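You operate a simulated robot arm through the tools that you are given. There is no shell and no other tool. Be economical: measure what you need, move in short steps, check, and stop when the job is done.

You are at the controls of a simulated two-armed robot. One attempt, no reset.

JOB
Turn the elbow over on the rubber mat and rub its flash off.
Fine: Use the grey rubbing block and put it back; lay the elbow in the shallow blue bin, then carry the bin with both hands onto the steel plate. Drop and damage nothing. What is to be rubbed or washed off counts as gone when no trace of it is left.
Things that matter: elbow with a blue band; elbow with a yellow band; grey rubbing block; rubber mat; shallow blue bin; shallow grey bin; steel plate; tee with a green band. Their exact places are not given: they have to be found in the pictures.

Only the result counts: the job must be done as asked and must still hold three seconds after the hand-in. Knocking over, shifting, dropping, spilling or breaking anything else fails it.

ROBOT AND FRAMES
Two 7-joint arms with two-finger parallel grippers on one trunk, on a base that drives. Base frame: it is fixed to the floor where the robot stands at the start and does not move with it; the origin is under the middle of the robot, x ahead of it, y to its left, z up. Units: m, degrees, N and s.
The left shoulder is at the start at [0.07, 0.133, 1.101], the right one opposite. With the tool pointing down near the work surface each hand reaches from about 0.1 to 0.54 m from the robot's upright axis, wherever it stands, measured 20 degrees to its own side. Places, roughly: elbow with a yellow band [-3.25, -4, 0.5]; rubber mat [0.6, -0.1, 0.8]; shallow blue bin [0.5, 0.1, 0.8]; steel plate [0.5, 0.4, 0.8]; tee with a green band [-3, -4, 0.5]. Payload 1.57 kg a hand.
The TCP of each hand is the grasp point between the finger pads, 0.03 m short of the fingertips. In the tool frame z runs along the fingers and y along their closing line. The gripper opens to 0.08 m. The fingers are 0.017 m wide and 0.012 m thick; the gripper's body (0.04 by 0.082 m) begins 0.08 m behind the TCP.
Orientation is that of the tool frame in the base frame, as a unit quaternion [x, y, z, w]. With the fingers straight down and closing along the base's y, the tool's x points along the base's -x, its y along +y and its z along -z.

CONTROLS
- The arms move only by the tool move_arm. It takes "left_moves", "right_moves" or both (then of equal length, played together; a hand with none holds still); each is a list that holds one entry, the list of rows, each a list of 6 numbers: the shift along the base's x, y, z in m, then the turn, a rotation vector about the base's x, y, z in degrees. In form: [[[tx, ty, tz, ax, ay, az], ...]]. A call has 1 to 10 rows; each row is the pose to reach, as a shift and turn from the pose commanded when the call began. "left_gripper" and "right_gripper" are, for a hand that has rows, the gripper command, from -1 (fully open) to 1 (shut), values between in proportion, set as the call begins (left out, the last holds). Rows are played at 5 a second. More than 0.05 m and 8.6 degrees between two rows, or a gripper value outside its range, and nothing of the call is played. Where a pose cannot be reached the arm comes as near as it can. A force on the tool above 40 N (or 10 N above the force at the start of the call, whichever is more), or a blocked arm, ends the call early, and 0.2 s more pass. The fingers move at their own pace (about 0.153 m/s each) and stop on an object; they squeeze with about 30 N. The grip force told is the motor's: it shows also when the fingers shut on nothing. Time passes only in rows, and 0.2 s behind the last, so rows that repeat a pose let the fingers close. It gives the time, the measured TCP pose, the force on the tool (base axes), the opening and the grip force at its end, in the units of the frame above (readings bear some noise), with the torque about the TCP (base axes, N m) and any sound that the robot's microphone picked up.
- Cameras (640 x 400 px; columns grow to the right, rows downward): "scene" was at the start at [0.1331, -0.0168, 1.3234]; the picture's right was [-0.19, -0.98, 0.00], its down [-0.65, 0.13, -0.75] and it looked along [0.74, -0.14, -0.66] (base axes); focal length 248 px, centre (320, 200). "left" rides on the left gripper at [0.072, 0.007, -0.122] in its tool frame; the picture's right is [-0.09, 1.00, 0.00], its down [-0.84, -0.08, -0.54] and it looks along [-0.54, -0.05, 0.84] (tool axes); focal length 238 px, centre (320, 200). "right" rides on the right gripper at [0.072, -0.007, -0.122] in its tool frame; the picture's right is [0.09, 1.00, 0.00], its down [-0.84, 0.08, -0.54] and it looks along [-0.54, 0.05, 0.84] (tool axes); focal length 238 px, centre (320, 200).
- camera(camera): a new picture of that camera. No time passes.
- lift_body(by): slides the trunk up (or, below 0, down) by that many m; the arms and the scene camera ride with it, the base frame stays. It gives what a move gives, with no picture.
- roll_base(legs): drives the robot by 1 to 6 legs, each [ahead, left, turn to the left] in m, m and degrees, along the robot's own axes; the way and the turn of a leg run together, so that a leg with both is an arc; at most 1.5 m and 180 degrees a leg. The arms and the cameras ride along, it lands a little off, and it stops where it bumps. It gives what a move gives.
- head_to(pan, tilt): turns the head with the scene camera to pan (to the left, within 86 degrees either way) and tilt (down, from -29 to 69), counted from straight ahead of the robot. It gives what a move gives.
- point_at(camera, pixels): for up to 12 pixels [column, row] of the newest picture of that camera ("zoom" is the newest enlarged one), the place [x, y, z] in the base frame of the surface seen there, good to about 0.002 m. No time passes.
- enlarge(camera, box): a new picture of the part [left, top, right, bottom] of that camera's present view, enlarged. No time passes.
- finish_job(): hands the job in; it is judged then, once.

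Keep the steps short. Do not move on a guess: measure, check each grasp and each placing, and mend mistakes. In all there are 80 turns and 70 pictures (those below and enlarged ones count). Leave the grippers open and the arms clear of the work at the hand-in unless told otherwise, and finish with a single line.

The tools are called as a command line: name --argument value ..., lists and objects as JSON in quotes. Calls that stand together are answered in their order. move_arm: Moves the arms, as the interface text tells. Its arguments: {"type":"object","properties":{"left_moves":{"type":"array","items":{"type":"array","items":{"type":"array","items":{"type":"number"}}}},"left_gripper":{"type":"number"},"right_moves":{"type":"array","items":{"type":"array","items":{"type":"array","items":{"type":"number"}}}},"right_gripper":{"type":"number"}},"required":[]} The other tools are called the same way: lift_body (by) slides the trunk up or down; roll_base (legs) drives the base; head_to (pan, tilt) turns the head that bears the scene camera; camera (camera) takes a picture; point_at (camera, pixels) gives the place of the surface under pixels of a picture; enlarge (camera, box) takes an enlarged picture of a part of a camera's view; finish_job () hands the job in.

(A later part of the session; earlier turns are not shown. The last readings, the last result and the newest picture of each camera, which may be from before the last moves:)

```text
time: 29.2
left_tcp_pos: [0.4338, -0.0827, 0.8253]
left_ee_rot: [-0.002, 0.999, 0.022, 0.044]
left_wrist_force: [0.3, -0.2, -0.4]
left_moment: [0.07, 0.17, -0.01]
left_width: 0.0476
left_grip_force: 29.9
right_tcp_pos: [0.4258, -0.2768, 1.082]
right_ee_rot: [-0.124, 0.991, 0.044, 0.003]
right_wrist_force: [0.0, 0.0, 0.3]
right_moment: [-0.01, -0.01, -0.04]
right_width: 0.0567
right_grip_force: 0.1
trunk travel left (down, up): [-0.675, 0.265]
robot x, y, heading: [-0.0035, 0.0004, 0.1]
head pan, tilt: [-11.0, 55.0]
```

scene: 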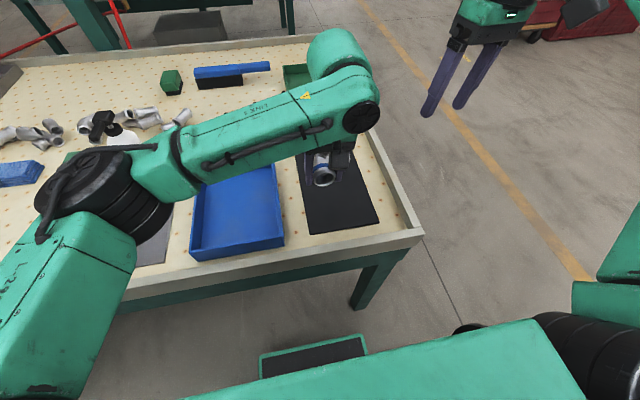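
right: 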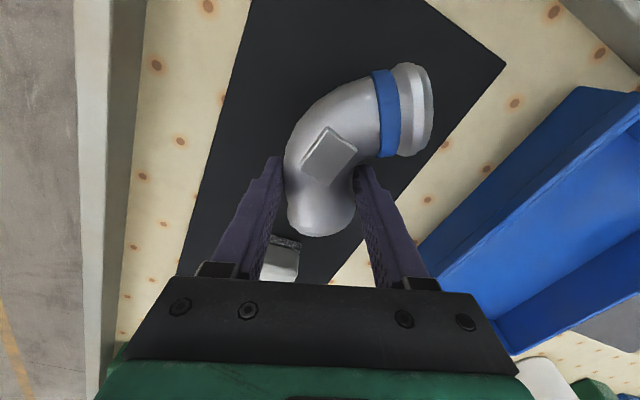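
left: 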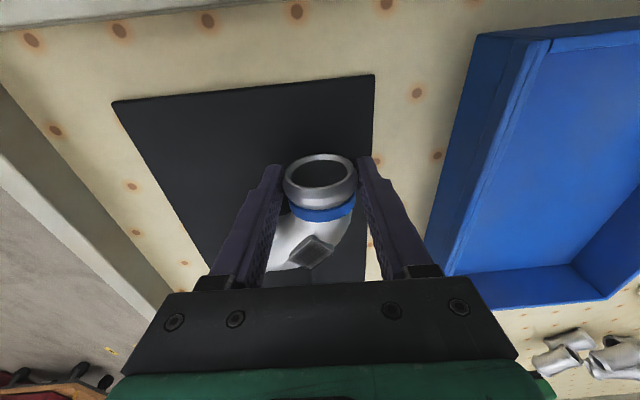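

There is no contact yet, so I'll keep lowering in 1 mm steps.

move_arm --left_moves '[[[0, 0, -0.001, 0, 0, 0], [0, 0, -0.002, 0, 0, 0], [0, 0, -0.003, 0, 0, 0]]]'

enlarge --camera "left" --box '[240, 140, 400, 290]'

point_at --camera "left" --pixels '[[311, 250], [320, 238], [300, 252], [320, 205], [275, 268]]'

```text
time: 30.0
left_tcp_pos: [0.4338, -0.0837, 0.8253]
left_ee_rot: [-0.003, 0.999, 0.022, 0.046]
left_wrist_force: [1.6, -0.7, 4.2]
left_moment: [-0.5, -0.38, 0.08]
left_width: 0.048
left_grip_force: 29.9
right_tcp_pos: [0.4272, -0.2755, 1.0825]
right_ee_rot: [-0.125, 0.991, 0.043, 0.003]
right_wrist_force: [0.3, -0.3, 0.2]
right_moment: [0.02, -0.02, -0.01]
right_width: 0.0569
right_grip_force: 0.0
trunk travel left (down, up): [-0.675, 0.265]
robot x, y, heading: [0.0008, -0.0006, 0.1]
head pan, tilt: [-11.0, 55.0]
```

```text
2.67 times, centred on (320, 215) of left
```

zoom: 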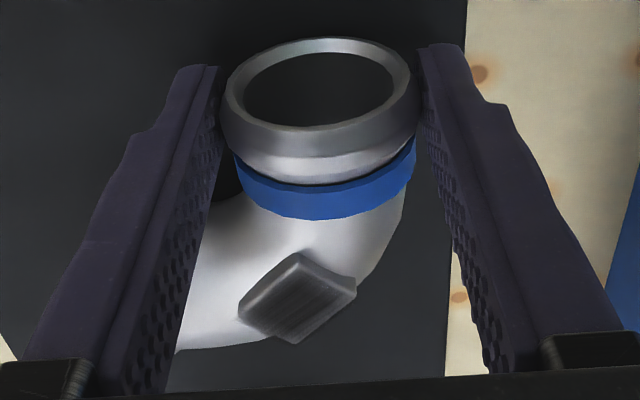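

```text
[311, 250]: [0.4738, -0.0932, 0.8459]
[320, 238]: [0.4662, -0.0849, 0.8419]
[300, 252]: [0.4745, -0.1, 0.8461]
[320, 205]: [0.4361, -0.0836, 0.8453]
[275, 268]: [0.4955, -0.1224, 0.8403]
```

Contact reads 4 N. I'll check the heights of the mat and the elbow again.

camera --camera "left"

point_at --camera "left" --pixels '[[311, 250], [320, 238], [300, 252], [320, 205], [320, 165], [200, 150], [300, 110], [355, 200], [260, 170]]'

```text
35 pictures are left
```

left: 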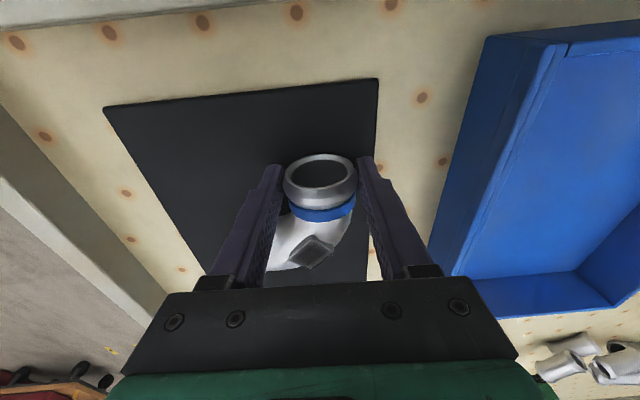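

```text
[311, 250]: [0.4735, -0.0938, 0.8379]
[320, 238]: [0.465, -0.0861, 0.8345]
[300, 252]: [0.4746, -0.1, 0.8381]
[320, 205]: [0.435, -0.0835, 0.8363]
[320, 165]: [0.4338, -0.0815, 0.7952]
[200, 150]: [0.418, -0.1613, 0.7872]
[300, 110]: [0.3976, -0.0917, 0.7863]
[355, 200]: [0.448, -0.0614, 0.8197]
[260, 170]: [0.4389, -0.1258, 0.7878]
```

The elbow lies flat and flash side up, with its top at 0.838, and the left hand keeps holding it. Next I'll bring the right hand near the block to look at it.

move_arm --right_moves '[[[0.02, 0.02, -0.005, -2.5, 0, -5], [0.04, 0.04, -0.01, -5, 0, -10], [0.06, 0.06, -0.02, -5, 0, -14.4], [0.07, 0.07, -0.03, -5, 0, -14.4]]]' --right_gripper -1

camera --camera "right"

```text
time: 31.0
left_tcp_pos: [0.4327, -0.0837, 0.8239]
left_ee_rot: [-0.002, 0.999, 0.022, 0.044]
left_wrist_force: [4.0, -1.6, 4.7]
left_moment: [-0.62, -0.5, 0.25]
left_width: 0.0476
left_grip_force: 29.9
right_tcp_pos: [0.4961, -0.2053, 1.0525]
right_ee_rot: [-0.001, 1.0, 0.001, 0.002]
right_wrist_force: [-0.1, 0.3, -0.2]
right_moment: [0.04, -0.04, -0.02]
right_width: 0.0803
right_grip_force: 0.0
trunk travel left (down, up): [-0.675, 0.265]
robot x, y, heading: [0.0002, 0.0, 0.1]
head pan, tilt: [-11.0, 55.0]
```

```text
34 pictures are left
```

right: 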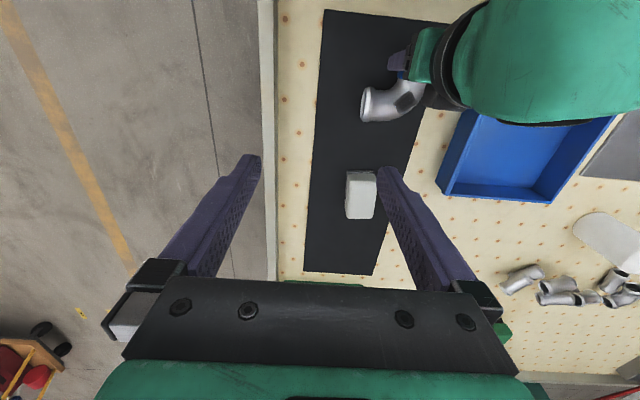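

enlarge --camera "right" --box '[330, 60, 430, 230]'

point_at --camera "right" --pixels '[[348, 174], [375, 173], [376, 216], [349, 217], [361, 195], [408, 100], [395, 101], [372, 105], [346, 195], [361, 170]]'

```text
2.35 times, centred on (380, 145) of right
```

zoom: 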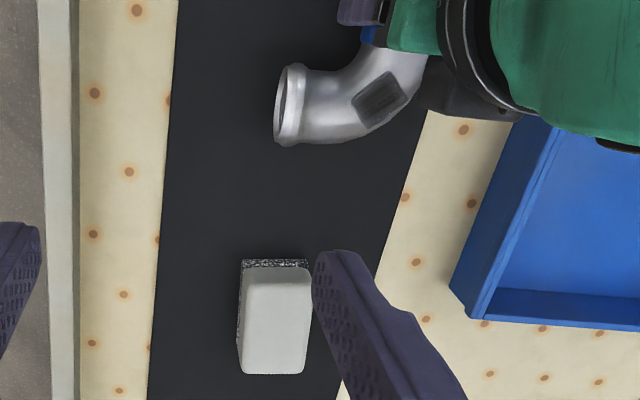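

```text
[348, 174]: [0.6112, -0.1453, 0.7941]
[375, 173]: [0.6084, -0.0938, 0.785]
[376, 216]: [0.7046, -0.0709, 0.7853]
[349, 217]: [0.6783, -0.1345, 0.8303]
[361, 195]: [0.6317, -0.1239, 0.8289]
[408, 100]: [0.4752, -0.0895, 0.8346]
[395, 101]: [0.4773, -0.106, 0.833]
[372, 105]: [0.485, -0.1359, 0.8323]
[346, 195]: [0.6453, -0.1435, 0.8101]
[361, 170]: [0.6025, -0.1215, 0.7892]
```

point_at --camera "zoom" --pixels '[[250, 272], [307, 272], [300, 368], [245, 368], [275, 320], [275, 262], [240, 320], [240, 264], [306, 262], [310, 320], [380, 95], [355, 95]]'

```text
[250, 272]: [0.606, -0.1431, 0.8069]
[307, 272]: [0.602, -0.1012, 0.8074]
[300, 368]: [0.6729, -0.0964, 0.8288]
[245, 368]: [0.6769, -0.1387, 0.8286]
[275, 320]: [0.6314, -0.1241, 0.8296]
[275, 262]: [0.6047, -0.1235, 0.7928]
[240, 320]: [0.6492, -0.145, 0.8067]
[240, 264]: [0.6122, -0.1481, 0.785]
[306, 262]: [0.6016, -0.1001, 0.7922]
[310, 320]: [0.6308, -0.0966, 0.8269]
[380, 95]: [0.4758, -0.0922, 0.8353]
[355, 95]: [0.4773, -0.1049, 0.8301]
```

The block spans about x 0.605–0.68 and y -0.145 to -0.098 with its top at 0.830, which is beyond the 0.54 reach. I'll release the elbow, which lies flat, raise the left hand and then drive the base a little forward.

move_arm --left_moves '[[[0, 0, 0.001, 0, 0, 0], [0, 0, 0.002, 0, 0, 0], [0, 0, 0.002, 0, 0, 0], [0, 0, 0.03, 0, 0, 0], [0, 0, 0.07, 0, 0, 0], [0, 0.03, 0.11, 0, 0, 0], [0, 0.06, 0.15, 0, 0, 0], [0, 0.1, 0.18, 0, 0, 0], [0, 0.14, 0.2, 0, 0, 0], [0, 0.17, 0.22, 0, 0, 0]]]' --left_gripper -1

camera --camera "right"

```text
time: 33.2
left_tcp_pos: [0.4303, 0.0888, 1.0437]
left_ee_rot: [-0.002, 0.999, 0.023, 0.043]
left_wrist_force: [0.1, 0.6, -0.3]
left_moment: [0.0, 0.01, 0.02]
left_width: 0.08
left_grip_force: 0.0
right_tcp_pos: [0.495, -0.2056, 1.053]
right_ee_rot: [-0.002, 1.0, 0.0, 0.002]
right_wrist_force: [-0.5, -0.4, -0.2]
right_moment: [0.02, -0.01, -0.03]
right_width: 0.0799
right_grip_force: 0.1
trunk travel left (down, up): [-0.675, 0.265]
robot x, y, heading: [0.0022, -0.0009, -0.2]
head pan, tilt: [-11.0, 55.0]
```

```text
32 pictures are left
```

right: 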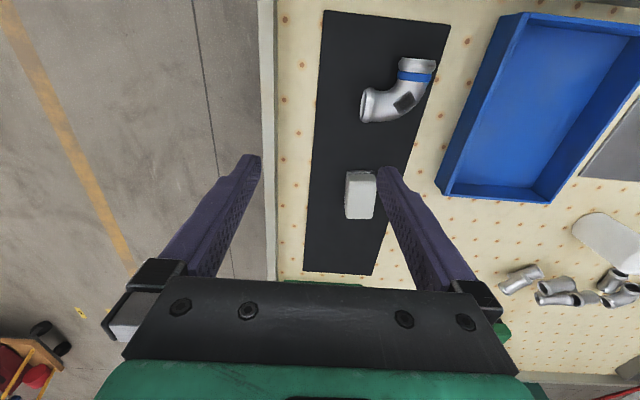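

The elbow lies still and turned over. I'll drive 0.12 ahead.

roll_base --legs '[[0.12, 0, 0]]'

enlarge --camera "right" --box '[240, 0, 480, 240]'

camera --camera "scene"

```text
time: 34.4
left_tcp_pos: [0.5504, 0.086, 1.0432]
left_ee_rot: [-0.001, 0.999, 0.022, 0.045]
left_wrist_force: [1.3, -1.1, 0.4]
left_moment: [-0.01, 0.02, 0.01]
left_width: 0.08
left_grip_force: 0.1
right_tcp_pos: [0.614, -0.2059, 1.0527]
right_ee_rot: [-0.001, 1.0, 0.0, 0.003]
right_wrist_force: [1.1, -0.5, -0.6]
right_moment: [-0.01, 0.02, 0.01]
right_width: 0.0799
right_grip_force: 0.1
trunk travel left (down, up): [-0.675, 0.265]
robot x, y, heading: [0.1204, 0.0032, 0.0]
head pan, tilt: [-11.0, 55.0]
```

```text
1.67 times, centred on (360, 120) of right
```

zoom: 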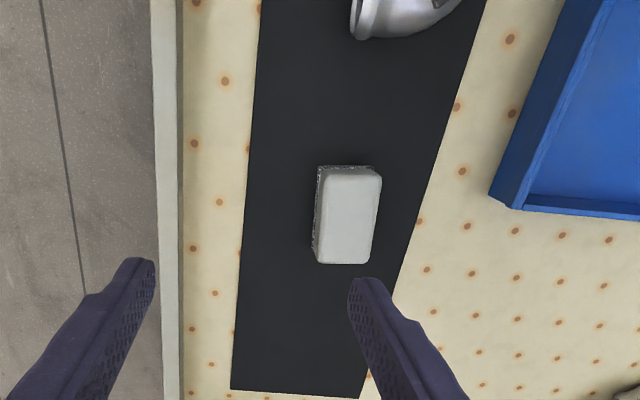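

```text
30 pictures are left
```

scene: 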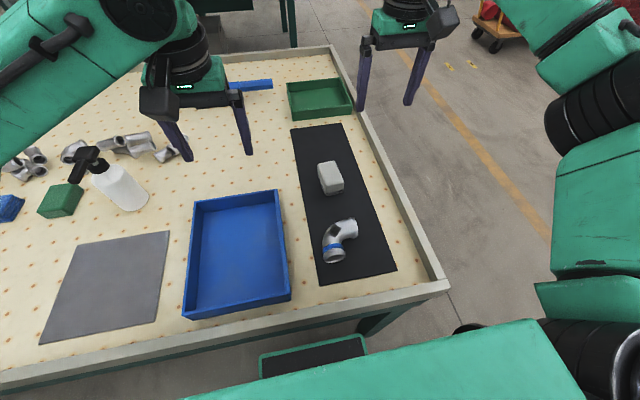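

point_at --camera "zoom" --pixels '[[324, 178], [377, 178], [368, 258], [320, 258], [349, 215], [349, 195], [349, 245], [330, 215], [372, 215], [314, 172], [378, 170]]'

enlarge --camera "scene" --box '[300, 150, 380, 275]'

point_at --camera "zoom" --pixels '[[368, 250], [350, 245], [385, 250], [320, 310]]'

```text
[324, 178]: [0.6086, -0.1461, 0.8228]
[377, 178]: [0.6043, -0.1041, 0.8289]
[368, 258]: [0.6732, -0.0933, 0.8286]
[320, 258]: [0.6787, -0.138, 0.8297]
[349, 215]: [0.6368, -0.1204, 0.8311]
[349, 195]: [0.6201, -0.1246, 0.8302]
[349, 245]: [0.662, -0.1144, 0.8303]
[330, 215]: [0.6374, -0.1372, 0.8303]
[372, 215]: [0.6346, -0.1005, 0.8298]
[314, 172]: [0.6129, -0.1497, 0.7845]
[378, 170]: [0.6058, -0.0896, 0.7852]
```

```text
3.20 times, centred on (340, 212) of scene
```

zoom: 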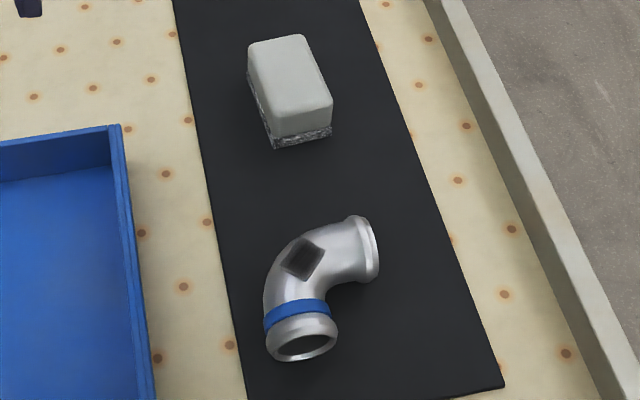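

```text
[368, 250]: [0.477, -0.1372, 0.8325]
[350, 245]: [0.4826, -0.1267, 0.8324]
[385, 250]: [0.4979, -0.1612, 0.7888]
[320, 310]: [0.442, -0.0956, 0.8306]
```

The block centre is (0.641, -0.120), with a yaw of about 7° and a width of 0.043. I'll move above it and go down to a TCP z of 0.836, so the fingertips stay 17 mm above its face.

move_arm --right_moves '[[[0.009, 0.03, 0, 0, 0, 3.5], [0.018, 0.06, 0, 0, 0, 7], [0.027, 0.0856, -0.02, 0, 0, 7], [0.027, 0.0856, -0.065, 0, 0, 7], [0.027, 0.0856, -0.11, 0, 0, 7], [0.027, 0.0856, -0.14, 0, 0, 7]]]'

camera --camera "right"

```text
time: 35.8
left_tcp_pos: [0.552, 0.0873, 1.0428]
left_ee_rot: [-0.002, 0.999, 0.023, 0.043]
left_wrist_force: [0.3, 0.0, 0.5]
left_moment: [-0.01, 0.03, 0.01]
left_width: 0.0799
left_grip_force: 0.1
right_tcp_pos: [0.6424, -0.12, 0.9137]
right_ee_rot: [-0.062, 0.998, 0.001, 0.001]
right_wrist_force: [0.0, -0.2, -0.2]
right_moment: [-0.01, 0.03, 0.02]
right_width: 0.0802
right_grip_force: 0.0
trunk travel left (down, up): [-0.675, 0.265]
robot x, y, heading: [0.12, 0.0002, 0.1]
head pan, tilt: [-11.0, 55.0]
```

```text
28 pictures are left
```

right: 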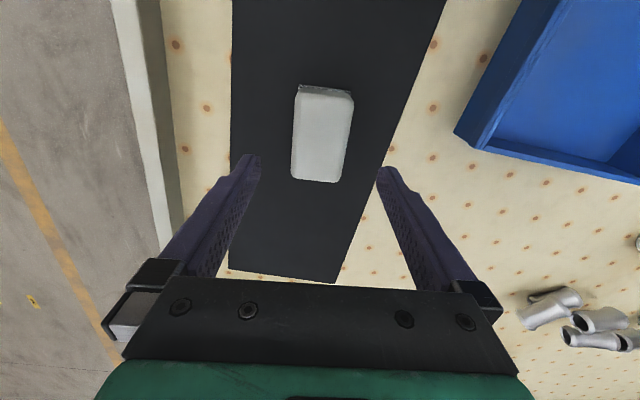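

Well lined up. I'll go down, close and lift slightly.

move_arm --right_moves '[[[-0.001, 0, -0.04, 0, 0, 0], [-0.001, 0, -0.07, 0, 0, 0], [-0.001, 0, -0.078, 0, 0, 0]]]'

move_arm --right_moves '[[[0, 0, 0, 0, 0, 0], [0, 0, 0, 0, 0, 0], [0, 0, 0, 0, 0, 0], [0, 0, 0.02, 0, 0, 0], [0, 0, 0.05, 0, 0, 0]]]' --right_gripper 1

camera --camera "right"

```text
time: 36.6
left_tcp_pos: [0.5509, 0.0881, 1.0433]
left_ee_rot: [-0.002, 0.999, 0.023, 0.044]
left_wrist_force: [0.4, -0.2, 0.4]
left_moment: [0.0, 0.0, 0.0]
left_width: 0.0798
left_grip_force: 0.1
right_tcp_pos: [0.6413, -0.1201, 0.8344]
right_ee_rot: [-0.062, 0.998, 0.001, 0.003]
right_wrist_force: [0.3, -0.2, 0.1]
right_moment: [-0.02, -0.01, -0.05]
right_width: 0.0801
right_grip_force: 0.1
trunk travel left (down, up): [-0.675, 0.265]
robot x, y, heading: [0.1224, 0.0013, 0.0]
head pan, tilt: [-11.0, 55.0]
```

```text
time: 37.8
left_tcp_pos: [0.5521, 0.0873, 1.0432]
left_ee_rot: [-0.002, 0.999, 0.022, 0.043]
left_wrist_force: [0.1, -0.3, 0.5]
left_moment: [-0.03, -0.01, 0.01]
left_width: 0.0799
left_grip_force: 0.2
right_tcp_pos: [0.6419, -0.1206, 0.8857]
right_ee_rot: [-0.062, 0.998, 0.0, 0.002]
right_wrist_force: [0.0, 0.1, -1.2]
right_moment: [-0.01, 0.01, -0.04]
right_width: 0.0494
right_grip_force: 30.0
trunk travel left (down, up): [-0.675, 0.265]
robot x, y, heading: [0.1215, -0.0025, -0.1]
head pan, tilt: [-11.0, 55.0]
```

```text
27 pictures are left
```

right: 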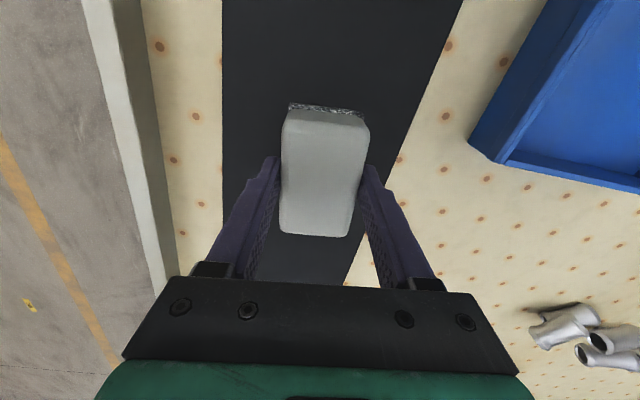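

The block is held and its face is 0.045 below the TCP. The flash sits at about (0.474, -0.094), with its top at 0.838. I'll move the left hand aside and bring the block over the flash at a safe height.

move_arm --left_moves '[[[-0.02, 0.025, 0.01, 0, 0, 0], [-0.04, 0.05, 0.02, 0, 0, 0], [-0.06, 0.075, 0.03, 0, 0, 0], [-0.08, 0.1, 0.03, 0, 0, 0]]]' --right_moves '[[[0, 0, 0.02, 0, 0, 0], [0, 0, 0.04, 0, 0, 0], [-0.04, 0.01, 0.045, 0, 0, 0], [-0.08, 0.02, 0.045, 0, 0, 0]]]'

move_arm --right_moves '[[[-0.04, 0.007, 0, 0, 0, 0], [-0.074, 0.014, 0, 0, 0, 0], [-0.074, 0.014, -0.02, 0, 0, 0], [-0.074, 0.014, -0.035, 0, 0, 0]]]'

camera --camera "scene"

```text
time: 38.8
left_tcp_pos: [0.469, 0.1883, 1.0738]
left_ee_rot: [-0.001, 0.999, 0.022, 0.045]
left_wrist_force: [-0.3, -0.3, 0.3]
left_moment: [-0.05, -0.03, 0.03]
left_width: 0.08
left_grip_force: 0.1
right_tcp_pos: [0.5604, -0.099, 0.931]
right_ee_rot: [-0.062, 0.998, -0.001, 0.004]
right_wrist_force: [-0.9, 0.2, -0.8]
right_moment: [-0.02, -0.05, 0.02]
right_width: 0.0495
right_grip_force: 29.9
trunk travel left (down, up): [-0.675, 0.265]
robot x, y, heading: [0.1214, 0.0004, -0.0]
head pan, tilt: [-11.0, 55.0]
```

```text
time: 39.8
left_tcp_pos: [0.4714, 0.1879, 1.0735]
left_ee_rot: [-0.001, 0.999, 0.023, 0.043]
left_wrist_force: [-0.4, 0.1, 0.6]
left_moment: [0.04, 0.0, 0.0]
left_width: 0.0799
left_grip_force: 0.1
right_tcp_pos: [0.4872, -0.0862, 0.8939]
right_ee_rot: [-0.063, 0.998, 0.0, 0.002]
right_wrist_force: [-1.1, -0.7, -2.0]
right_moment: [0.01, 0.0, 0.02]
right_width: 0.0493
right_grip_force: 29.9
trunk travel left (down, up): [-0.675, 0.265]
robot x, y, heading: [0.1246, -0.0021, -0.0]
head pan, tilt: [-11.0, 55.0]
```

```text
26 pictures are left
```

scene: 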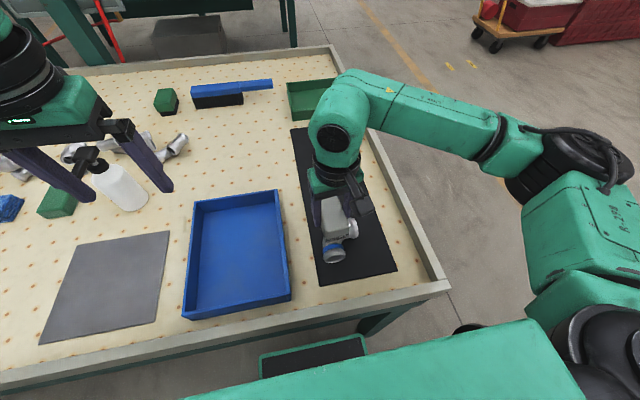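

The block's face is about 10 mm above the flash. I'll lower it gently to contact.

move_arm --right_moves '[[[0, 0, -0.005, 0, 0, 0], [0, 0, -0.008, 0, 0, 0], [0, 0, -0.01, 0, 0, 0], [0, 0, -0.011, 0, 0, 0]]]'

```text
time: 40.8
left_tcp_pos: [0.4706, 0.1872, 1.0726]
left_ee_rot: [-0.001, 0.999, 0.023, 0.043]
left_wrist_force: [0.3, 0.7, 0.1]
left_moment: [0.02, 0.0, -0.01]
left_width: 0.0802
left_grip_force: 0.1
right_tcp_pos: [0.4879, -0.0862, 0.8841]
right_ee_rot: [-0.063, 0.998, 0.0, 0.001]
right_wrist_force: [-0.2, -0.3, -1.8]
right_moment: [0.03, -0.01, 0.05]
right_width: 0.0496
right_grip_force: 30.1
trunk travel left (down, up): [-0.675, 0.265]
robot x, y, heading: [0.1184, -0.0041, 0.1]
head pan, tilt: [-11.0, 55.0]
```

move_arm --right_moves '[[[0, 0, -0.001, 0, 0, 0], [0, 0, -0.002, 0, 0, 0], [0, 0, -0.003, 0, 0, 0]]]'

```text
time: 41.6
left_tcp_pos: [0.4696, 0.1863, 1.0732]
left_ee_rot: [-0.002, 0.999, 0.022, 0.045]
left_wrist_force: [-0.4, -0.5, 0.2]
left_moment: [0.0, -0.01, 0.03]
left_width: 0.08
left_grip_force: 0.2
right_tcp_pos: [0.4877, -0.0865, 0.8818]
right_ee_rot: [-0.063, 0.998, 0.0, 0.004]
right_wrist_force: [1.5, -2.7, 10.5]
right_moment: [-0.13, 0.12, 0.05]
right_width: 0.0496
right_grip_force: 30.1
trunk travel left (down, up): [-0.675, 0.265]
robot x, y, heading: [0.1196, 0.0028, -0.0]
head pan, tilt: [-11.0, 55.0]
```

Contact is about 11 N. I'll rub with short strokes.

move_arm --right_moves '[[[0.008, 0, 0, 0, 0, 0], [-0.006, 0, 0, 0, 0, 0], [0.008, 0, 0, 0, 0, 0], [-0.006, 0, 0, 0, 0, 0], [0.008, 0, 0, 0, 0, 0], [-0.006, 0, 0, 0, 0, 0], [0, 0.008, 0, 0, 0, 0], [0, -0.008, 0, 0, 0, 0], [0, 0.008, 0, 0, 0, 0], [0, 0, 0, 0, 0, 0]]]'

camera --camera "right"

```text
time: 43.8
left_tcp_pos: [0.4687, 0.1898, 1.0737]
left_ee_rot: [-0.003, 0.999, 0.022, 0.044]
left_wrist_force: [-0.3, 0.7, 0.6]
left_moment: [-0.02, 0.01, 0.01]
left_width: 0.08
left_grip_force: 0.0
right_tcp_pos: [0.4865, -0.0851, 0.8811]
right_ee_rot: [-0.062, 0.998, -0.002, 0.003]
right_wrist_force: [1.8, -8.8, 20.2]
right_moment: [-0.54, 0.02, 0.05]
right_width: 0.0493
right_grip_force: 29.6
trunk travel left (down, up): [-0.675, 0.265]
robot x, y, heading: [0.123, -0.001, 0.0]
head pan, tilt: [-11.0, 55.0]
```

```text
25 pictures are left
```

right: 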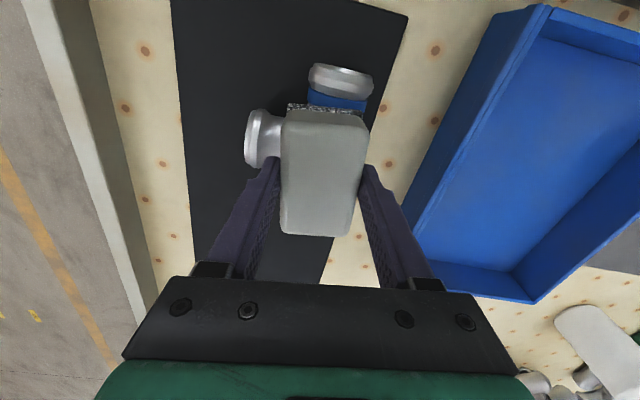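

The force rose to 20 N. I'll lift, move forward and inspect.

move_arm --right_moves '[[[0, 0, 0.02, 0, 0, 0], [0, 0, 0.045, 0, 0, 0], [0.04, -0.005, 0.05, 0, 0, 0], [0.08, -0.015, 0.05, 0, 0, 0]]]'

enlarge --camera "right" --box '[200, 0, 420, 140]'

enlarge --camera "scene" --box '[305, 200, 375, 275]'

```text
time: 44.8
left_tcp_pos: [0.4731, 0.1869, 1.0724]
left_ee_rot: [-0.001, 0.999, 0.022, 0.044]
left_wrist_force: [-0.6, -0.8, -0.7]
left_moment: [0.03, 0.0, -0.03]
left_width: 0.08
left_grip_force: 0.0
right_tcp_pos: [0.5685, -0.1002, 0.931]
right_ee_rot: [-0.063, 0.998, -0.001, 0.001]
right_wrist_force: [0.2, 0.0, -1.1]
right_moment: [0.0, 0.07, 0.01]
right_width: 0.0495
right_grip_force: 30.2
trunk travel left (down, up): [-0.675, 0.265]
robot x, y, heading: [0.1196, 0.0009, 0.2]
head pan, tilt: [-11.0, 55.0]
```

```text
2.86 times, centred on (310, 70) of right
```

zoom: 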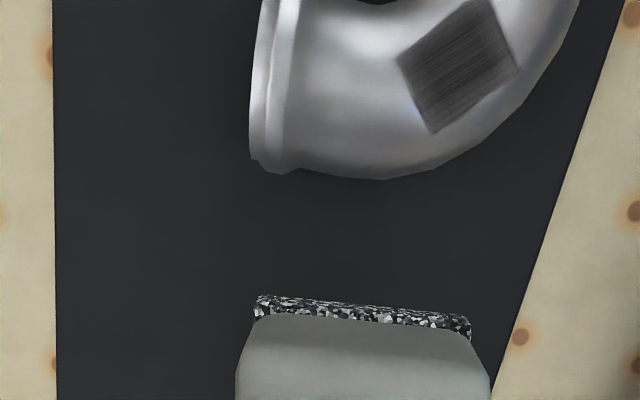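

```text
5.33 times, centred on (340, 238) of scene
```

zoom: 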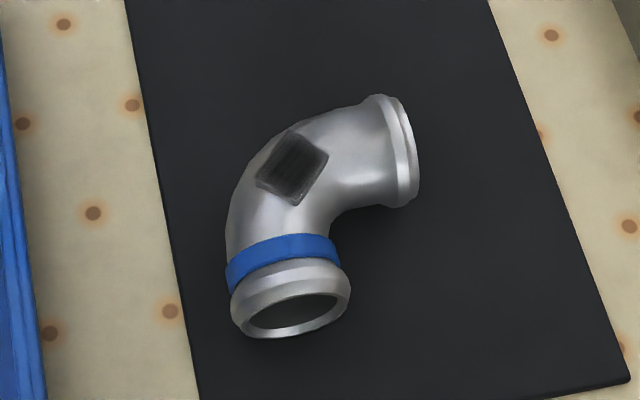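

The elbow kept its place, and the flash is still there though perhaps slightly fainter. I'll measure the heights around it.

point_at --camera "zoom" --pixels '[[292, 168], [260, 185], [325, 155], [290, 135], [298, 203], [385, 105], [370, 130], [345, 140], [290, 245], [250, 215], [290, 280], [400, 150]]'

```text
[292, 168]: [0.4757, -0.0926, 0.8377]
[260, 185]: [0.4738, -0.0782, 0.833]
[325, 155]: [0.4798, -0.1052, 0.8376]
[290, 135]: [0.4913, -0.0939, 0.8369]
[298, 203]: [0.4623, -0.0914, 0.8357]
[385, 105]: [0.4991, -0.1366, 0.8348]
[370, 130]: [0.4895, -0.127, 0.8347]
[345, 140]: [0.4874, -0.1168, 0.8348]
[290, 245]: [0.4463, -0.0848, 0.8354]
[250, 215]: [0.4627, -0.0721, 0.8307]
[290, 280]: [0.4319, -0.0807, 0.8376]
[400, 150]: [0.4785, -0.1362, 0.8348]
```

The flash is centred at (0.476, -0.092) with its top at 0.837. I'll go back and rub with longer strokes at a firm but moderate press.

move_arm --right_moves '[[[-0.04, 0.005, 0, 0, 0, 0], [-0.083, 0.01, 0, 0, 0, 0], [-0.083, 0.01, -0.03, 0, 0, 0], [-0.083, 0.01, -0.045, 0, 0, 0], [-0.083, 0.01, -0.0485, 0, 0, 0], [-0.083, 0.01, -0.0495, 0, 0, 0]]]'

move_arm --right_moves '[[[0.02, 0, -0.001, 0, 0, 0], [-0.012, 0, -0.001, 0, 0, 0], [0.02, 0, -0.001, 0, 0, 0], [-0.012, 0, -0.001, 0, 0, 0], [0.02, 0, -0.001, 0, 0, 0], [-0.012, 0, -0.001, 0, 0, 0], [0.02, 0, -0.001, 0, 0, 0], [-0.012, 0, -0.001, 0, 0, 0], [0.02, 0, -0.001, 0, 0, 0], [0, 0, -0.001, 0, 0, 0]]]'

move_arm --right_moves '[[[0.02, 0, 0, 0, 0, 0], [-0.012, 0, 0, 0, 0, 0], [0.02, 0, 0, 0, 0, 0], [-0.012, 0, 0, 0, 0, 0], [0.02, 0, 0, 0, 0, 0], [0, 0, 0.02, 0, 0, 0], [0, 0, 0.05, 0, 0, 0], [0.04, -0.005, 0.055, 0, 0, 0], [0.083, -0.01, 0.055, 0, 0, 0]]]'

enlarge --camera "scene" --box '[305, 200, 375, 275]'

```text
time: 46.2
left_tcp_pos: [0.4711, 0.1863, 1.0734]
left_ee_rot: [-0.002, 0.999, 0.023, 0.045]
left_wrist_force: [0.6, -0.5, 0.4]
left_moment: [0.03, 0.0, 0.02]
left_width: 0.0801
left_grip_force: 0.1
right_tcp_pos: [0.4834, -0.0915, 0.8805]
right_ee_rot: [-0.062, 0.998, 0.0, 0.003]
right_wrist_force: [0.5, -1.8, 3.4]
right_moment: [-0.04, -0.08, 0.0]
right_width: 0.0494
right_grip_force: 30.2
trunk travel left (down, up): [-0.675, 0.265]
robot x, y, heading: [0.1203, -0.0042, 0.0]
head pan, tilt: [-11.0, 55.0]
```

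```text
time: 48.4
left_tcp_pos: [0.4742, 0.1878, 1.0719]
left_ee_rot: [-0.003, 0.999, 0.022, 0.043]
left_wrist_force: [0.9, 0.0, 0.5]
left_moment: [0.01, -0.02, -0.02]
left_width: 0.0803
left_grip_force: 0.1
right_tcp_pos: [0.4878, -0.0907, 0.881]
right_ee_rot: [-0.062, 0.998, 0.0, 0.003]
right_wrist_force: [10.5, 0.8, 9.4]
right_moment: [0.01, -0.59, 0.05]
right_width: 0.0495
right_grip_force: 29.9
trunk travel left (down, up): [-0.675, 0.265]
robot x, y, heading: [0.1198, 0.0025, 0.0]
head pan, tilt: [-11.0, 55.0]
```

```text
time: 50.4
left_tcp_pos: [0.4723, 0.1881, 1.0731]
left_ee_rot: [-0.002, 0.999, 0.022, 0.043]
left_wrist_force: [0.2, -0.2, 0.0]
left_moment: [0.01, 0.01, 0.01]
left_width: 0.0803
left_grip_force: 0.0
right_tcp_pos: [0.5693, -0.1003, 0.9336]
right_ee_rot: [-0.063, 0.998, 0.0, 0.001]
right_wrist_force: [0.3, -0.8, -1.0]
right_moment: [-0.01, 0.01, 0.02]
right_width: 0.0494
right_grip_force: 29.5
trunk travel left (down, up): [-0.675, 0.265]
robot x, y, heading: [0.1197, -0.0048, 0.3]
head pan, tilt: [-11.0, 55.0]
```

```text
5.33 times, centred on (340, 238) of scene
```

zoom: 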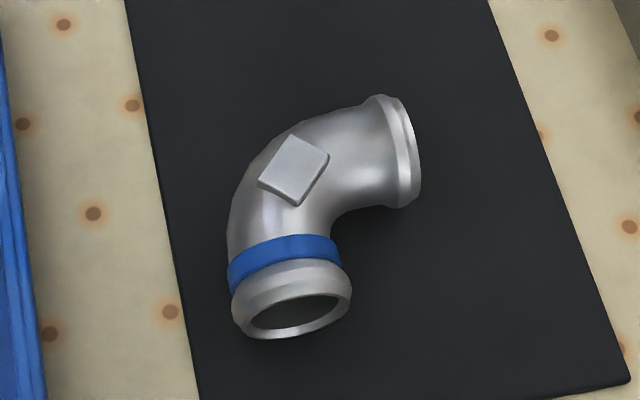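

The flash looks gone. I'll check closely for traces with the right camera.

enlarge --camera "right" --box '[310, 0, 400, 56]'

enlarge --camera "scene" --box '[328, 210, 346, 226]'

```text
7.11 times, centred on (355, 28) of right
```

zoom: 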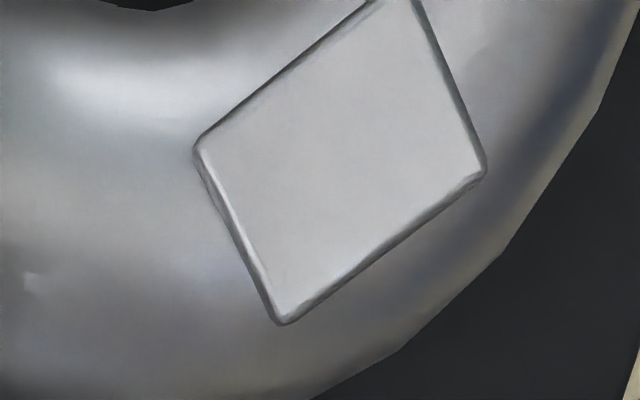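

```text
16.00 times, centred on (337, 218) of scene
```

zoom: 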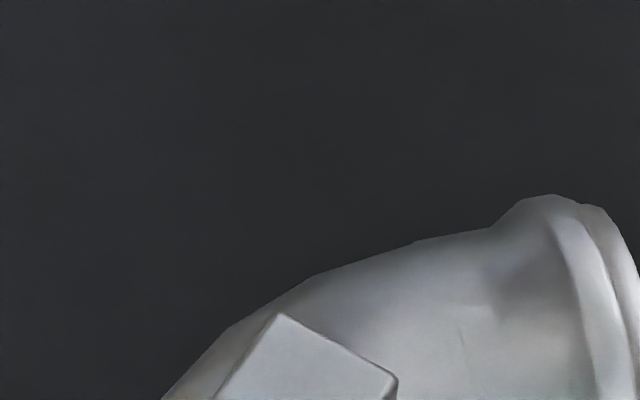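

It is clean. I'll carry the block back to (0.641, -0.120) and lower it to just above the mat.

move_arm --right_moves '[[[0.036, -0.01, 0, 0, 0, 0], [0.0725, -0.0202, 0, 0, 0, 0], [0.0725, -0.0202, -0.04, 0, 0, 0], [0.0725, -0.0202, -0.08, 0, 0, 0], [0.0725, -0.0202, -0.094, 0, 0, 0]]]'

move_arm --right_moves '[[[0, 0, -0.002, 0, 0, 0], [0, 0, -0.004, 0, 0, 0], [0, 0, -0.006, 0, 0, 0]]]'

```text
time: 51.6
left_tcp_pos: [0.4718, 0.1872, 1.0732]
left_ee_rot: [-0.002, 0.999, 0.023, 0.044]
left_wrist_force: [0.4, -0.4, -0.7]
left_moment: [-0.01, 0.0, 0.01]
left_width: 0.08
left_grip_force: 0.1
right_tcp_pos: [0.6407, -0.1201, 0.8408]
right_ee_rot: [-0.063, 0.998, 0.0, 0.002]
right_wrist_force: [-0.2, 0.1, -2.1]
right_moment: [-0.01, 0.0, 0.0]
right_width: 0.0494
right_grip_force: 29.5
trunk travel left (down, up): [-0.675, 0.265]
robot x, y, heading: [0.1167, -0.001, 0.2]
head pan, tilt: [-11.0, 55.0]
```

```text
time: 52.4
left_tcp_pos: [0.4702, 0.1872, 1.0731]
left_ee_rot: [-0.002, 0.999, 0.022, 0.044]
left_wrist_force: [-0.9, 0.0, -0.4]
left_moment: [-0.02, 0.02, 0.0]
left_width: 0.0802
left_grip_force: 0.1
right_tcp_pos: [0.6402, -0.1208, 0.8356]
right_ee_rot: [-0.062, 0.998, 0.0, 0.003]
right_wrist_force: [0.0, 0.3, 1.6]
right_moment: [-0.07, -0.14, -0.05]
right_width: 0.0497
right_grip_force: 30.0
trunk travel left (down, up): [-0.675, 0.265]
robot x, y, heading: [0.1194, 0.0025, 0.1]
head pan, tilt: [-11.0, 55.0]
```

The block is down and in contact. I'll open, lift, and move above the banded end of the elbow with the hand square.

move_arm --right_moves '[[[0, 0, 0.0005, 0, 0, 0], [0, 0, 0.0005, 0, 0, 0], [0, 0, 0.0005, 0, 0, 0], [0, 0, 0.04, 0, 0, 0], [0, 0, 0.08, 0, 0, -3.5], [-0.045, 0.01, 0.085, 0, 0, -7], [-0.09, 0.02, 0.085, 0, 0, -7], [-0.135, 0.03, 0.085, 0, 0, -7], [-0.18, 0.035, 0.085, 0, 0, -7], [-0.197, 0.037, 0.085, 0, 0, -7]]]' --right_gripper -1

camera --camera "right"

camera --camera "scene"

```text
time: 54.6
left_tcp_pos: [0.4721, 0.1888, 1.0732]
left_ee_rot: [-0.002, 0.999, 0.022, 0.044]
left_wrist_force: [0.0, -0.1, 0.3]
left_moment: [0.03, -0.01, 0.0]
left_width: 0.08
left_grip_force: 0.1
right_tcp_pos: [0.4423, -0.0858, 0.9211]
right_ee_rot: [0.0, 1.0, 0.001, 0.002]
right_wrist_force: [-0.7, -0.4, 0.6]
right_moment: [-0.02, 0.05, -0.04]
right_width: 0.0801
right_grip_force: 0.1
trunk travel left (down, up): [-0.675, 0.265]
robot x, y, heading: [0.1203, 0.0008, 0.1]
head pan, tilt: [-11.0, 55.0]
```

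```text
19 pictures are left
```

right: 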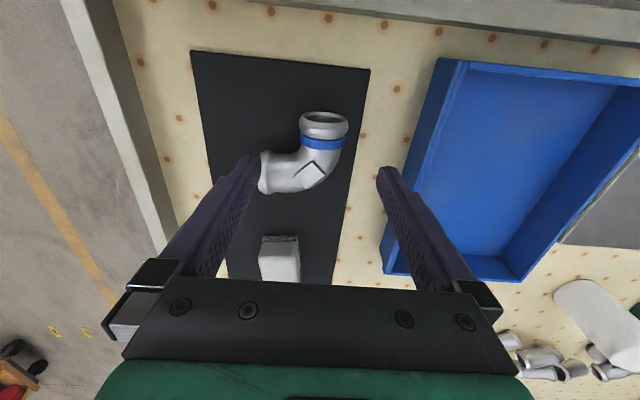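

```text
18 pictures are left
```

scene: 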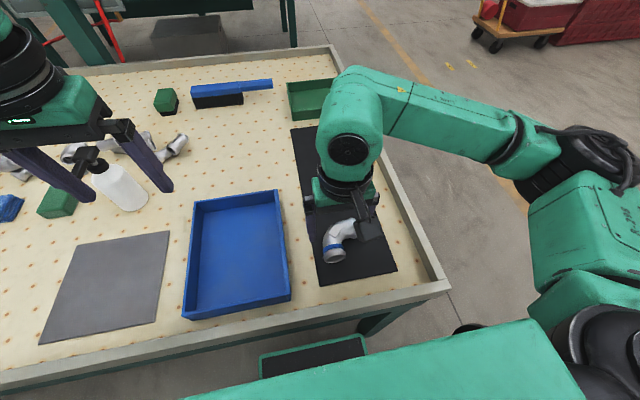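

point_at --camera "right" --pixels '[[322, 142], [323, 131], [305, 142], [341, 143], [315, 165], [455, 62], [640, 90], [388, 270], [520, 275], [500, 160], [445, 65], [560, 120]]'

point_at --camera "scene" --pixels '[[194, 201], [278, 190], [290, 298], [184, 316], [240, 250], [199, 207], [274, 197], [284, 291], [192, 309], [240, 302], [187, 260], [284, 240]]'

```text
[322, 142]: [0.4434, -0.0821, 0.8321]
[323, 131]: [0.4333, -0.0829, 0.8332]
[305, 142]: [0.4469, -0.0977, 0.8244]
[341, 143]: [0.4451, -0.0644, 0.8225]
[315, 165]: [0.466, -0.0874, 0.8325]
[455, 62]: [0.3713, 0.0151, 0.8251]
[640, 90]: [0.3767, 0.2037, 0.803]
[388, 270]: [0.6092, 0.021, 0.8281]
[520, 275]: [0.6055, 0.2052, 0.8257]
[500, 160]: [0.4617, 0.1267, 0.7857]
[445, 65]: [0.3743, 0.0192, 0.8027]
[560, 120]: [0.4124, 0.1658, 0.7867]
```

```text
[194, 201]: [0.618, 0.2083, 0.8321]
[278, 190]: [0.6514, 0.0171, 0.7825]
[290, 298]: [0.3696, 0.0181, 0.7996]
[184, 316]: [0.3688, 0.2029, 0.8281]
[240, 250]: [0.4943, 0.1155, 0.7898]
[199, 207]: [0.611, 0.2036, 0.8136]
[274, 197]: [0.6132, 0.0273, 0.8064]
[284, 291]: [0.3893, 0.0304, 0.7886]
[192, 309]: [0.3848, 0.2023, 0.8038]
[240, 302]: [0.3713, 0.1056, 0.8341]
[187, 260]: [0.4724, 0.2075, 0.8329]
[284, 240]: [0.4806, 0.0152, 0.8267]
```

The bin spans x 0.368–0.615 and y 0.015–0.208, with its rim at 0.833. The band centre is (0.444, -0.081). I'll go down, grip the banded end and lift.

move_arm --right_moves '[[[0, 0.004, -0.04, 0, 0, 0], [0, 0.004, -0.08, 0, 0, 0], [0, 0.004, -0.097, 0, 0, 0]]]'

move_arm --right_moves '[[[0, 0, 0, 0, 0, 0], [0, 0, 0, 0, 0, 0], [0, 0, 0, 0, 0, 0], [0, 0, 0.015, 0, 0, 0], [0, 0, 0.05, 0, 0, 0], [0, 0, 0.09, 0, 0, 0]]]' --right_gripper 1

camera --camera "right"

```text
time: 55.4
left_tcp_pos: [0.471, 0.1871, 1.0732]
left_ee_rot: [-0.002, 0.999, 0.023, 0.043]
left_wrist_force: [0.5, -0.1, 0.3]
left_moment: [0.0, -0.01, 0.04]
left_width: 0.08
left_grip_force: 0.0
right_tcp_pos: [0.4428, -0.0814, 0.823]
right_ee_rot: [-0.001, 1.0, 0.0, 0.002]
right_wrist_force: [-0.8, 0.7, -0.2]
right_moment: [-0.02, 0.04, -0.04]
right_width: 0.0797
right_grip_force: 0.0
trunk travel left (down, up): [-0.675, 0.265]
robot x, y, heading: [0.1197, 0.0034, -0.0]
head pan, tilt: [-11.0, 55.0]
```

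```text
time: 56.8
left_tcp_pos: [0.4714, 0.1878, 1.0727]
left_ee_rot: [-0.002, 0.999, 0.023, 0.044]
left_wrist_force: [0.5, -0.2, 0.0]
left_moment: [0.0, 0.01, -0.01]
left_width: 0.08
left_grip_force: 0.0
right_tcp_pos: [0.4423, -0.0802, 0.914]
right_ee_rot: [-0.002, 1.0, 0.0, 0.002]
right_wrist_force: [-0.3, 1.1, -4.7]
right_moment: [0.07, 0.11, 0.01]
right_width: 0.0476
right_grip_force: 30.4
trunk travel left (down, up): [-0.675, 0.265]
robot x, y, heading: [0.1204, -0.0019, 0.0]
head pan, tilt: [-11.0, 55.0]
```

```text
17 pictures are left
```

right: 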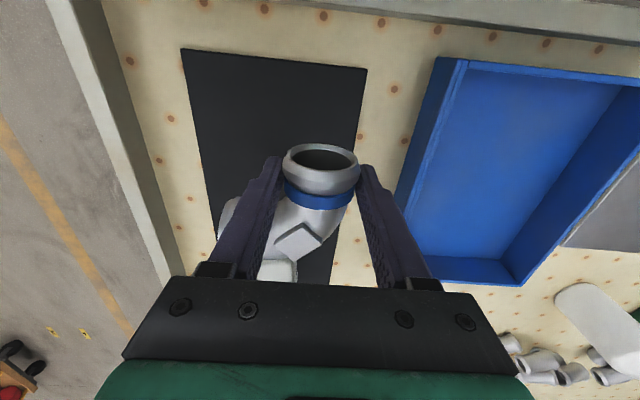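

The elbow is held. I'll move the left hand out of the way, then carry the elbow over the bin and lower it near the floor.

move_arm --left_moves '[[[0, 0.04, 0.01, 0, 0, 0], [0, 0.08, 0.02, 0, 0, 0], [0, 0.12, 0.03, 0, 0, 0], [0, 0.16, 0.03, 0, 0, 0]]]'

move_arm --right_moves '[[[0.003, 0.04, 0, 0, 0, 0], [0.006, 0.08, 0, 0, 0, 0], [0.009, 0.12, 0, 0, 0, 0], [0.012, 0.16, 0, 0, 0, 0], [0.015, 0.205, 0, 0, 0, 0], [0.015, 0.21, -0.04, 0, 0, 0], [0.015, 0.21, -0.075, 0, 0, 0], [0.015, 0.21, -0.085, 0, 0, 0]]]'

camera --camera "right"

```text
time: 57.8
left_tcp_pos: [0.4746, 0.3461, 1.1018]
left_ee_rot: [-0.001, 0.999, 0.021, 0.043]
left_wrist_force: [0.0, -0.3, -0.8]
left_moment: [-0.01, -0.01, 0.01]
left_width: 0.0799
left_grip_force: 0.0
left hand out of reach, approached as far as the arm can: row 4
right_tcp_pos: [0.4427, -0.0794, 0.9149]
right_ee_rot: [-0.001, 1.0, -0.001, 0.002]
right_wrist_force: [0.4, 0.1, -4.5]
right_moment: [0.09, 0.14, -0.02]
right_width: 0.0477
right_grip_force: 30.2
trunk travel left (down, up): [-0.675, 0.265]
robot x, y, heading: [0.1204, -0.0005, 0.2]
head pan, tilt: [-11.0, 55.0]
```

```text
time: 59.6
left_tcp_pos: [0.4726, 0.3473, 1.1022]
left_ee_rot: [-0.003, 0.999, 0.022, 0.043]
left_wrist_force: [-0.1, 0.3, 0.4]
left_moment: [0.0, -0.02, 0.0]
left_width: 0.0801
left_grip_force: 0.0
right_tcp_pos: [0.4567, 0.1311, 0.828]
right_ee_rot: [0.0, 1.0, 0.0, 0.001]
right_wrist_force: [-0.3, -0.3, -5.7]
right_moment: [0.11, 0.14, 0.0]
right_width: 0.0477
right_grip_force: 29.9
trunk travel left (down, up): [-0.675, 0.265]
robot x, y, heading: [0.1209, -0.0002, -0.1]
head pan, tilt: [-11.0, 55.0]
```

```text
16 pictures are left
```

right: 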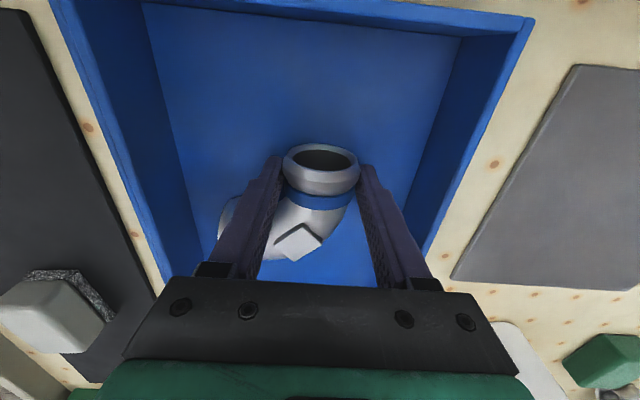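

The elbow is inside the bin. I'll lower the last few millimetres until it touches.

move_arm --right_moves '[[[0, 0, -0.002, 0, 0, 0], [0, 0, -0.004, 0, 0, 0], [0, 0, -0.0055, 0, 0, 0], [0, 0, -0.0065, 0, 0, 0]]]'

```text
time: 60.6
left_tcp_pos: [0.4732, 0.3457, 1.1012]
left_ee_rot: [-0.003, 0.999, 0.023, 0.045]
left_wrist_force: [0.1, -0.1, -0.1]
left_moment: [0.05, -0.06, 0.01]
left_width: 0.08
left_grip_force: 0.0
right_tcp_pos: [0.4574, 0.1296, 0.823]
right_ee_rot: [-0.001, 1.0, 0.001, 0.002]
right_wrist_force: [2.3, 0.7, 10.8]
right_moment: [-0.23, -0.1, 0.02]
right_width: 0.0477
right_grip_force: 30.0
trunk travel left (down, up): [-0.675, 0.265]
robot x, y, heading: [0.1184, -0.0003, 0.1]
head pan, tilt: [-11.0, 55.0]
```

Contact again. I'll open the right hand, lift it out and take a picture to plan the bin carry.

move_arm --right_moves '[[[0, 0, 0.001, 0, 0, 0], [0, 0, 0.001, 0, 0, 0], [0, 0, 0.001, 0, 0, 0], [0, 0, 0.03, 0, 0, 0], [0, 0, 0.07, 0, 0, 0], [0, -0.01, 0.11, 0, 0, 0], [0.005, -0.05, 0.13, 0, 0, 0], [0.01, -0.09, 0.13, 0, 0, 0], [0.015, -0.1136, 0.13, 0, 0, 0]]]' --right_gripper -1

head_to --pan 10 --tilt 50

camera --camera "scene"

```text
time: 62.6
left_tcp_pos: [0.4738, 0.3459, 1.1025]
left_ee_rot: [-0.002, 0.999, 0.023, 0.043]
left_wrist_force: [0.7, 0.6, 0.3]
left_moment: [0.01, -0.01, -0.01]
left_width: 0.0801
left_grip_force: 0.1
right_tcp_pos: [0.4734, 0.0149, 0.9507]
right_ee_rot: [-0.001, 1.0, 0.0, 0.003]
right_wrist_force: [0.0, -0.7, 0.2]
right_moment: [0.0, 0.0, -0.01]
right_width: 0.08
right_grip_force: 0.0
trunk travel left (down, up): [-0.675, 0.265]
robot x, y, heading: [0.122, 0.0004, 0.1]
head pan, tilt: [-11.0, 55.0]
```

```text
time: 63.4
left_tcp_pos: [0.4736, 0.3463, 1.1021]
left_ee_rot: [-0.002, 0.999, 0.022, 0.043]
left_wrist_force: [0.4, -0.4, -0.2]
left_moment: [0.03, -0.01, -0.01]
left_width: 0.08
left_grip_force: 0.2
right_tcp_pos: [0.4734, 0.0149, 0.9517]
right_ee_rot: [-0.002, 1.0, 0.0, 0.002]
right_wrist_force: [-0.2, -0.8, 0.2]
right_moment: [0.02, 0.01, 0.02]
right_width: 0.0802
right_grip_force: 0.1
trunk travel left (down, up): [-0.675, 0.265]
robot x, y, heading: [0.1201, 0.0024, 0.0]
head pan, tilt: [10.0, 50.0]
```

```text
15 pictures are left
```

scene: 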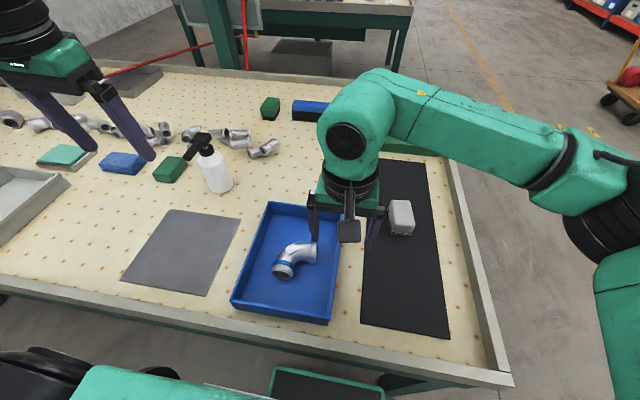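

point_at --camera "scene" --pixels '[[172, 211], [239, 218], [203, 295], [122, 281], [220, 190], [210, 185], [232, 185], [168, 180], [182, 170], [220, 165], [250, 160], [60, 180]]'

```text
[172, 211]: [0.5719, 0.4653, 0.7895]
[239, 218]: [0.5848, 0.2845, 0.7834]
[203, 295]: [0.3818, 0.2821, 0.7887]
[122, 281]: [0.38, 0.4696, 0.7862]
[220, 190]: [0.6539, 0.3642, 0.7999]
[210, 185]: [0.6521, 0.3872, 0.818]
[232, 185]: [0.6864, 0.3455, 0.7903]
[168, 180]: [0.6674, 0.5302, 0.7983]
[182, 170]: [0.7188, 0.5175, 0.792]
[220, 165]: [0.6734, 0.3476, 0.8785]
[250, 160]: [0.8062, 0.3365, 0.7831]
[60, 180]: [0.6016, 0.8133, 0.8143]
```

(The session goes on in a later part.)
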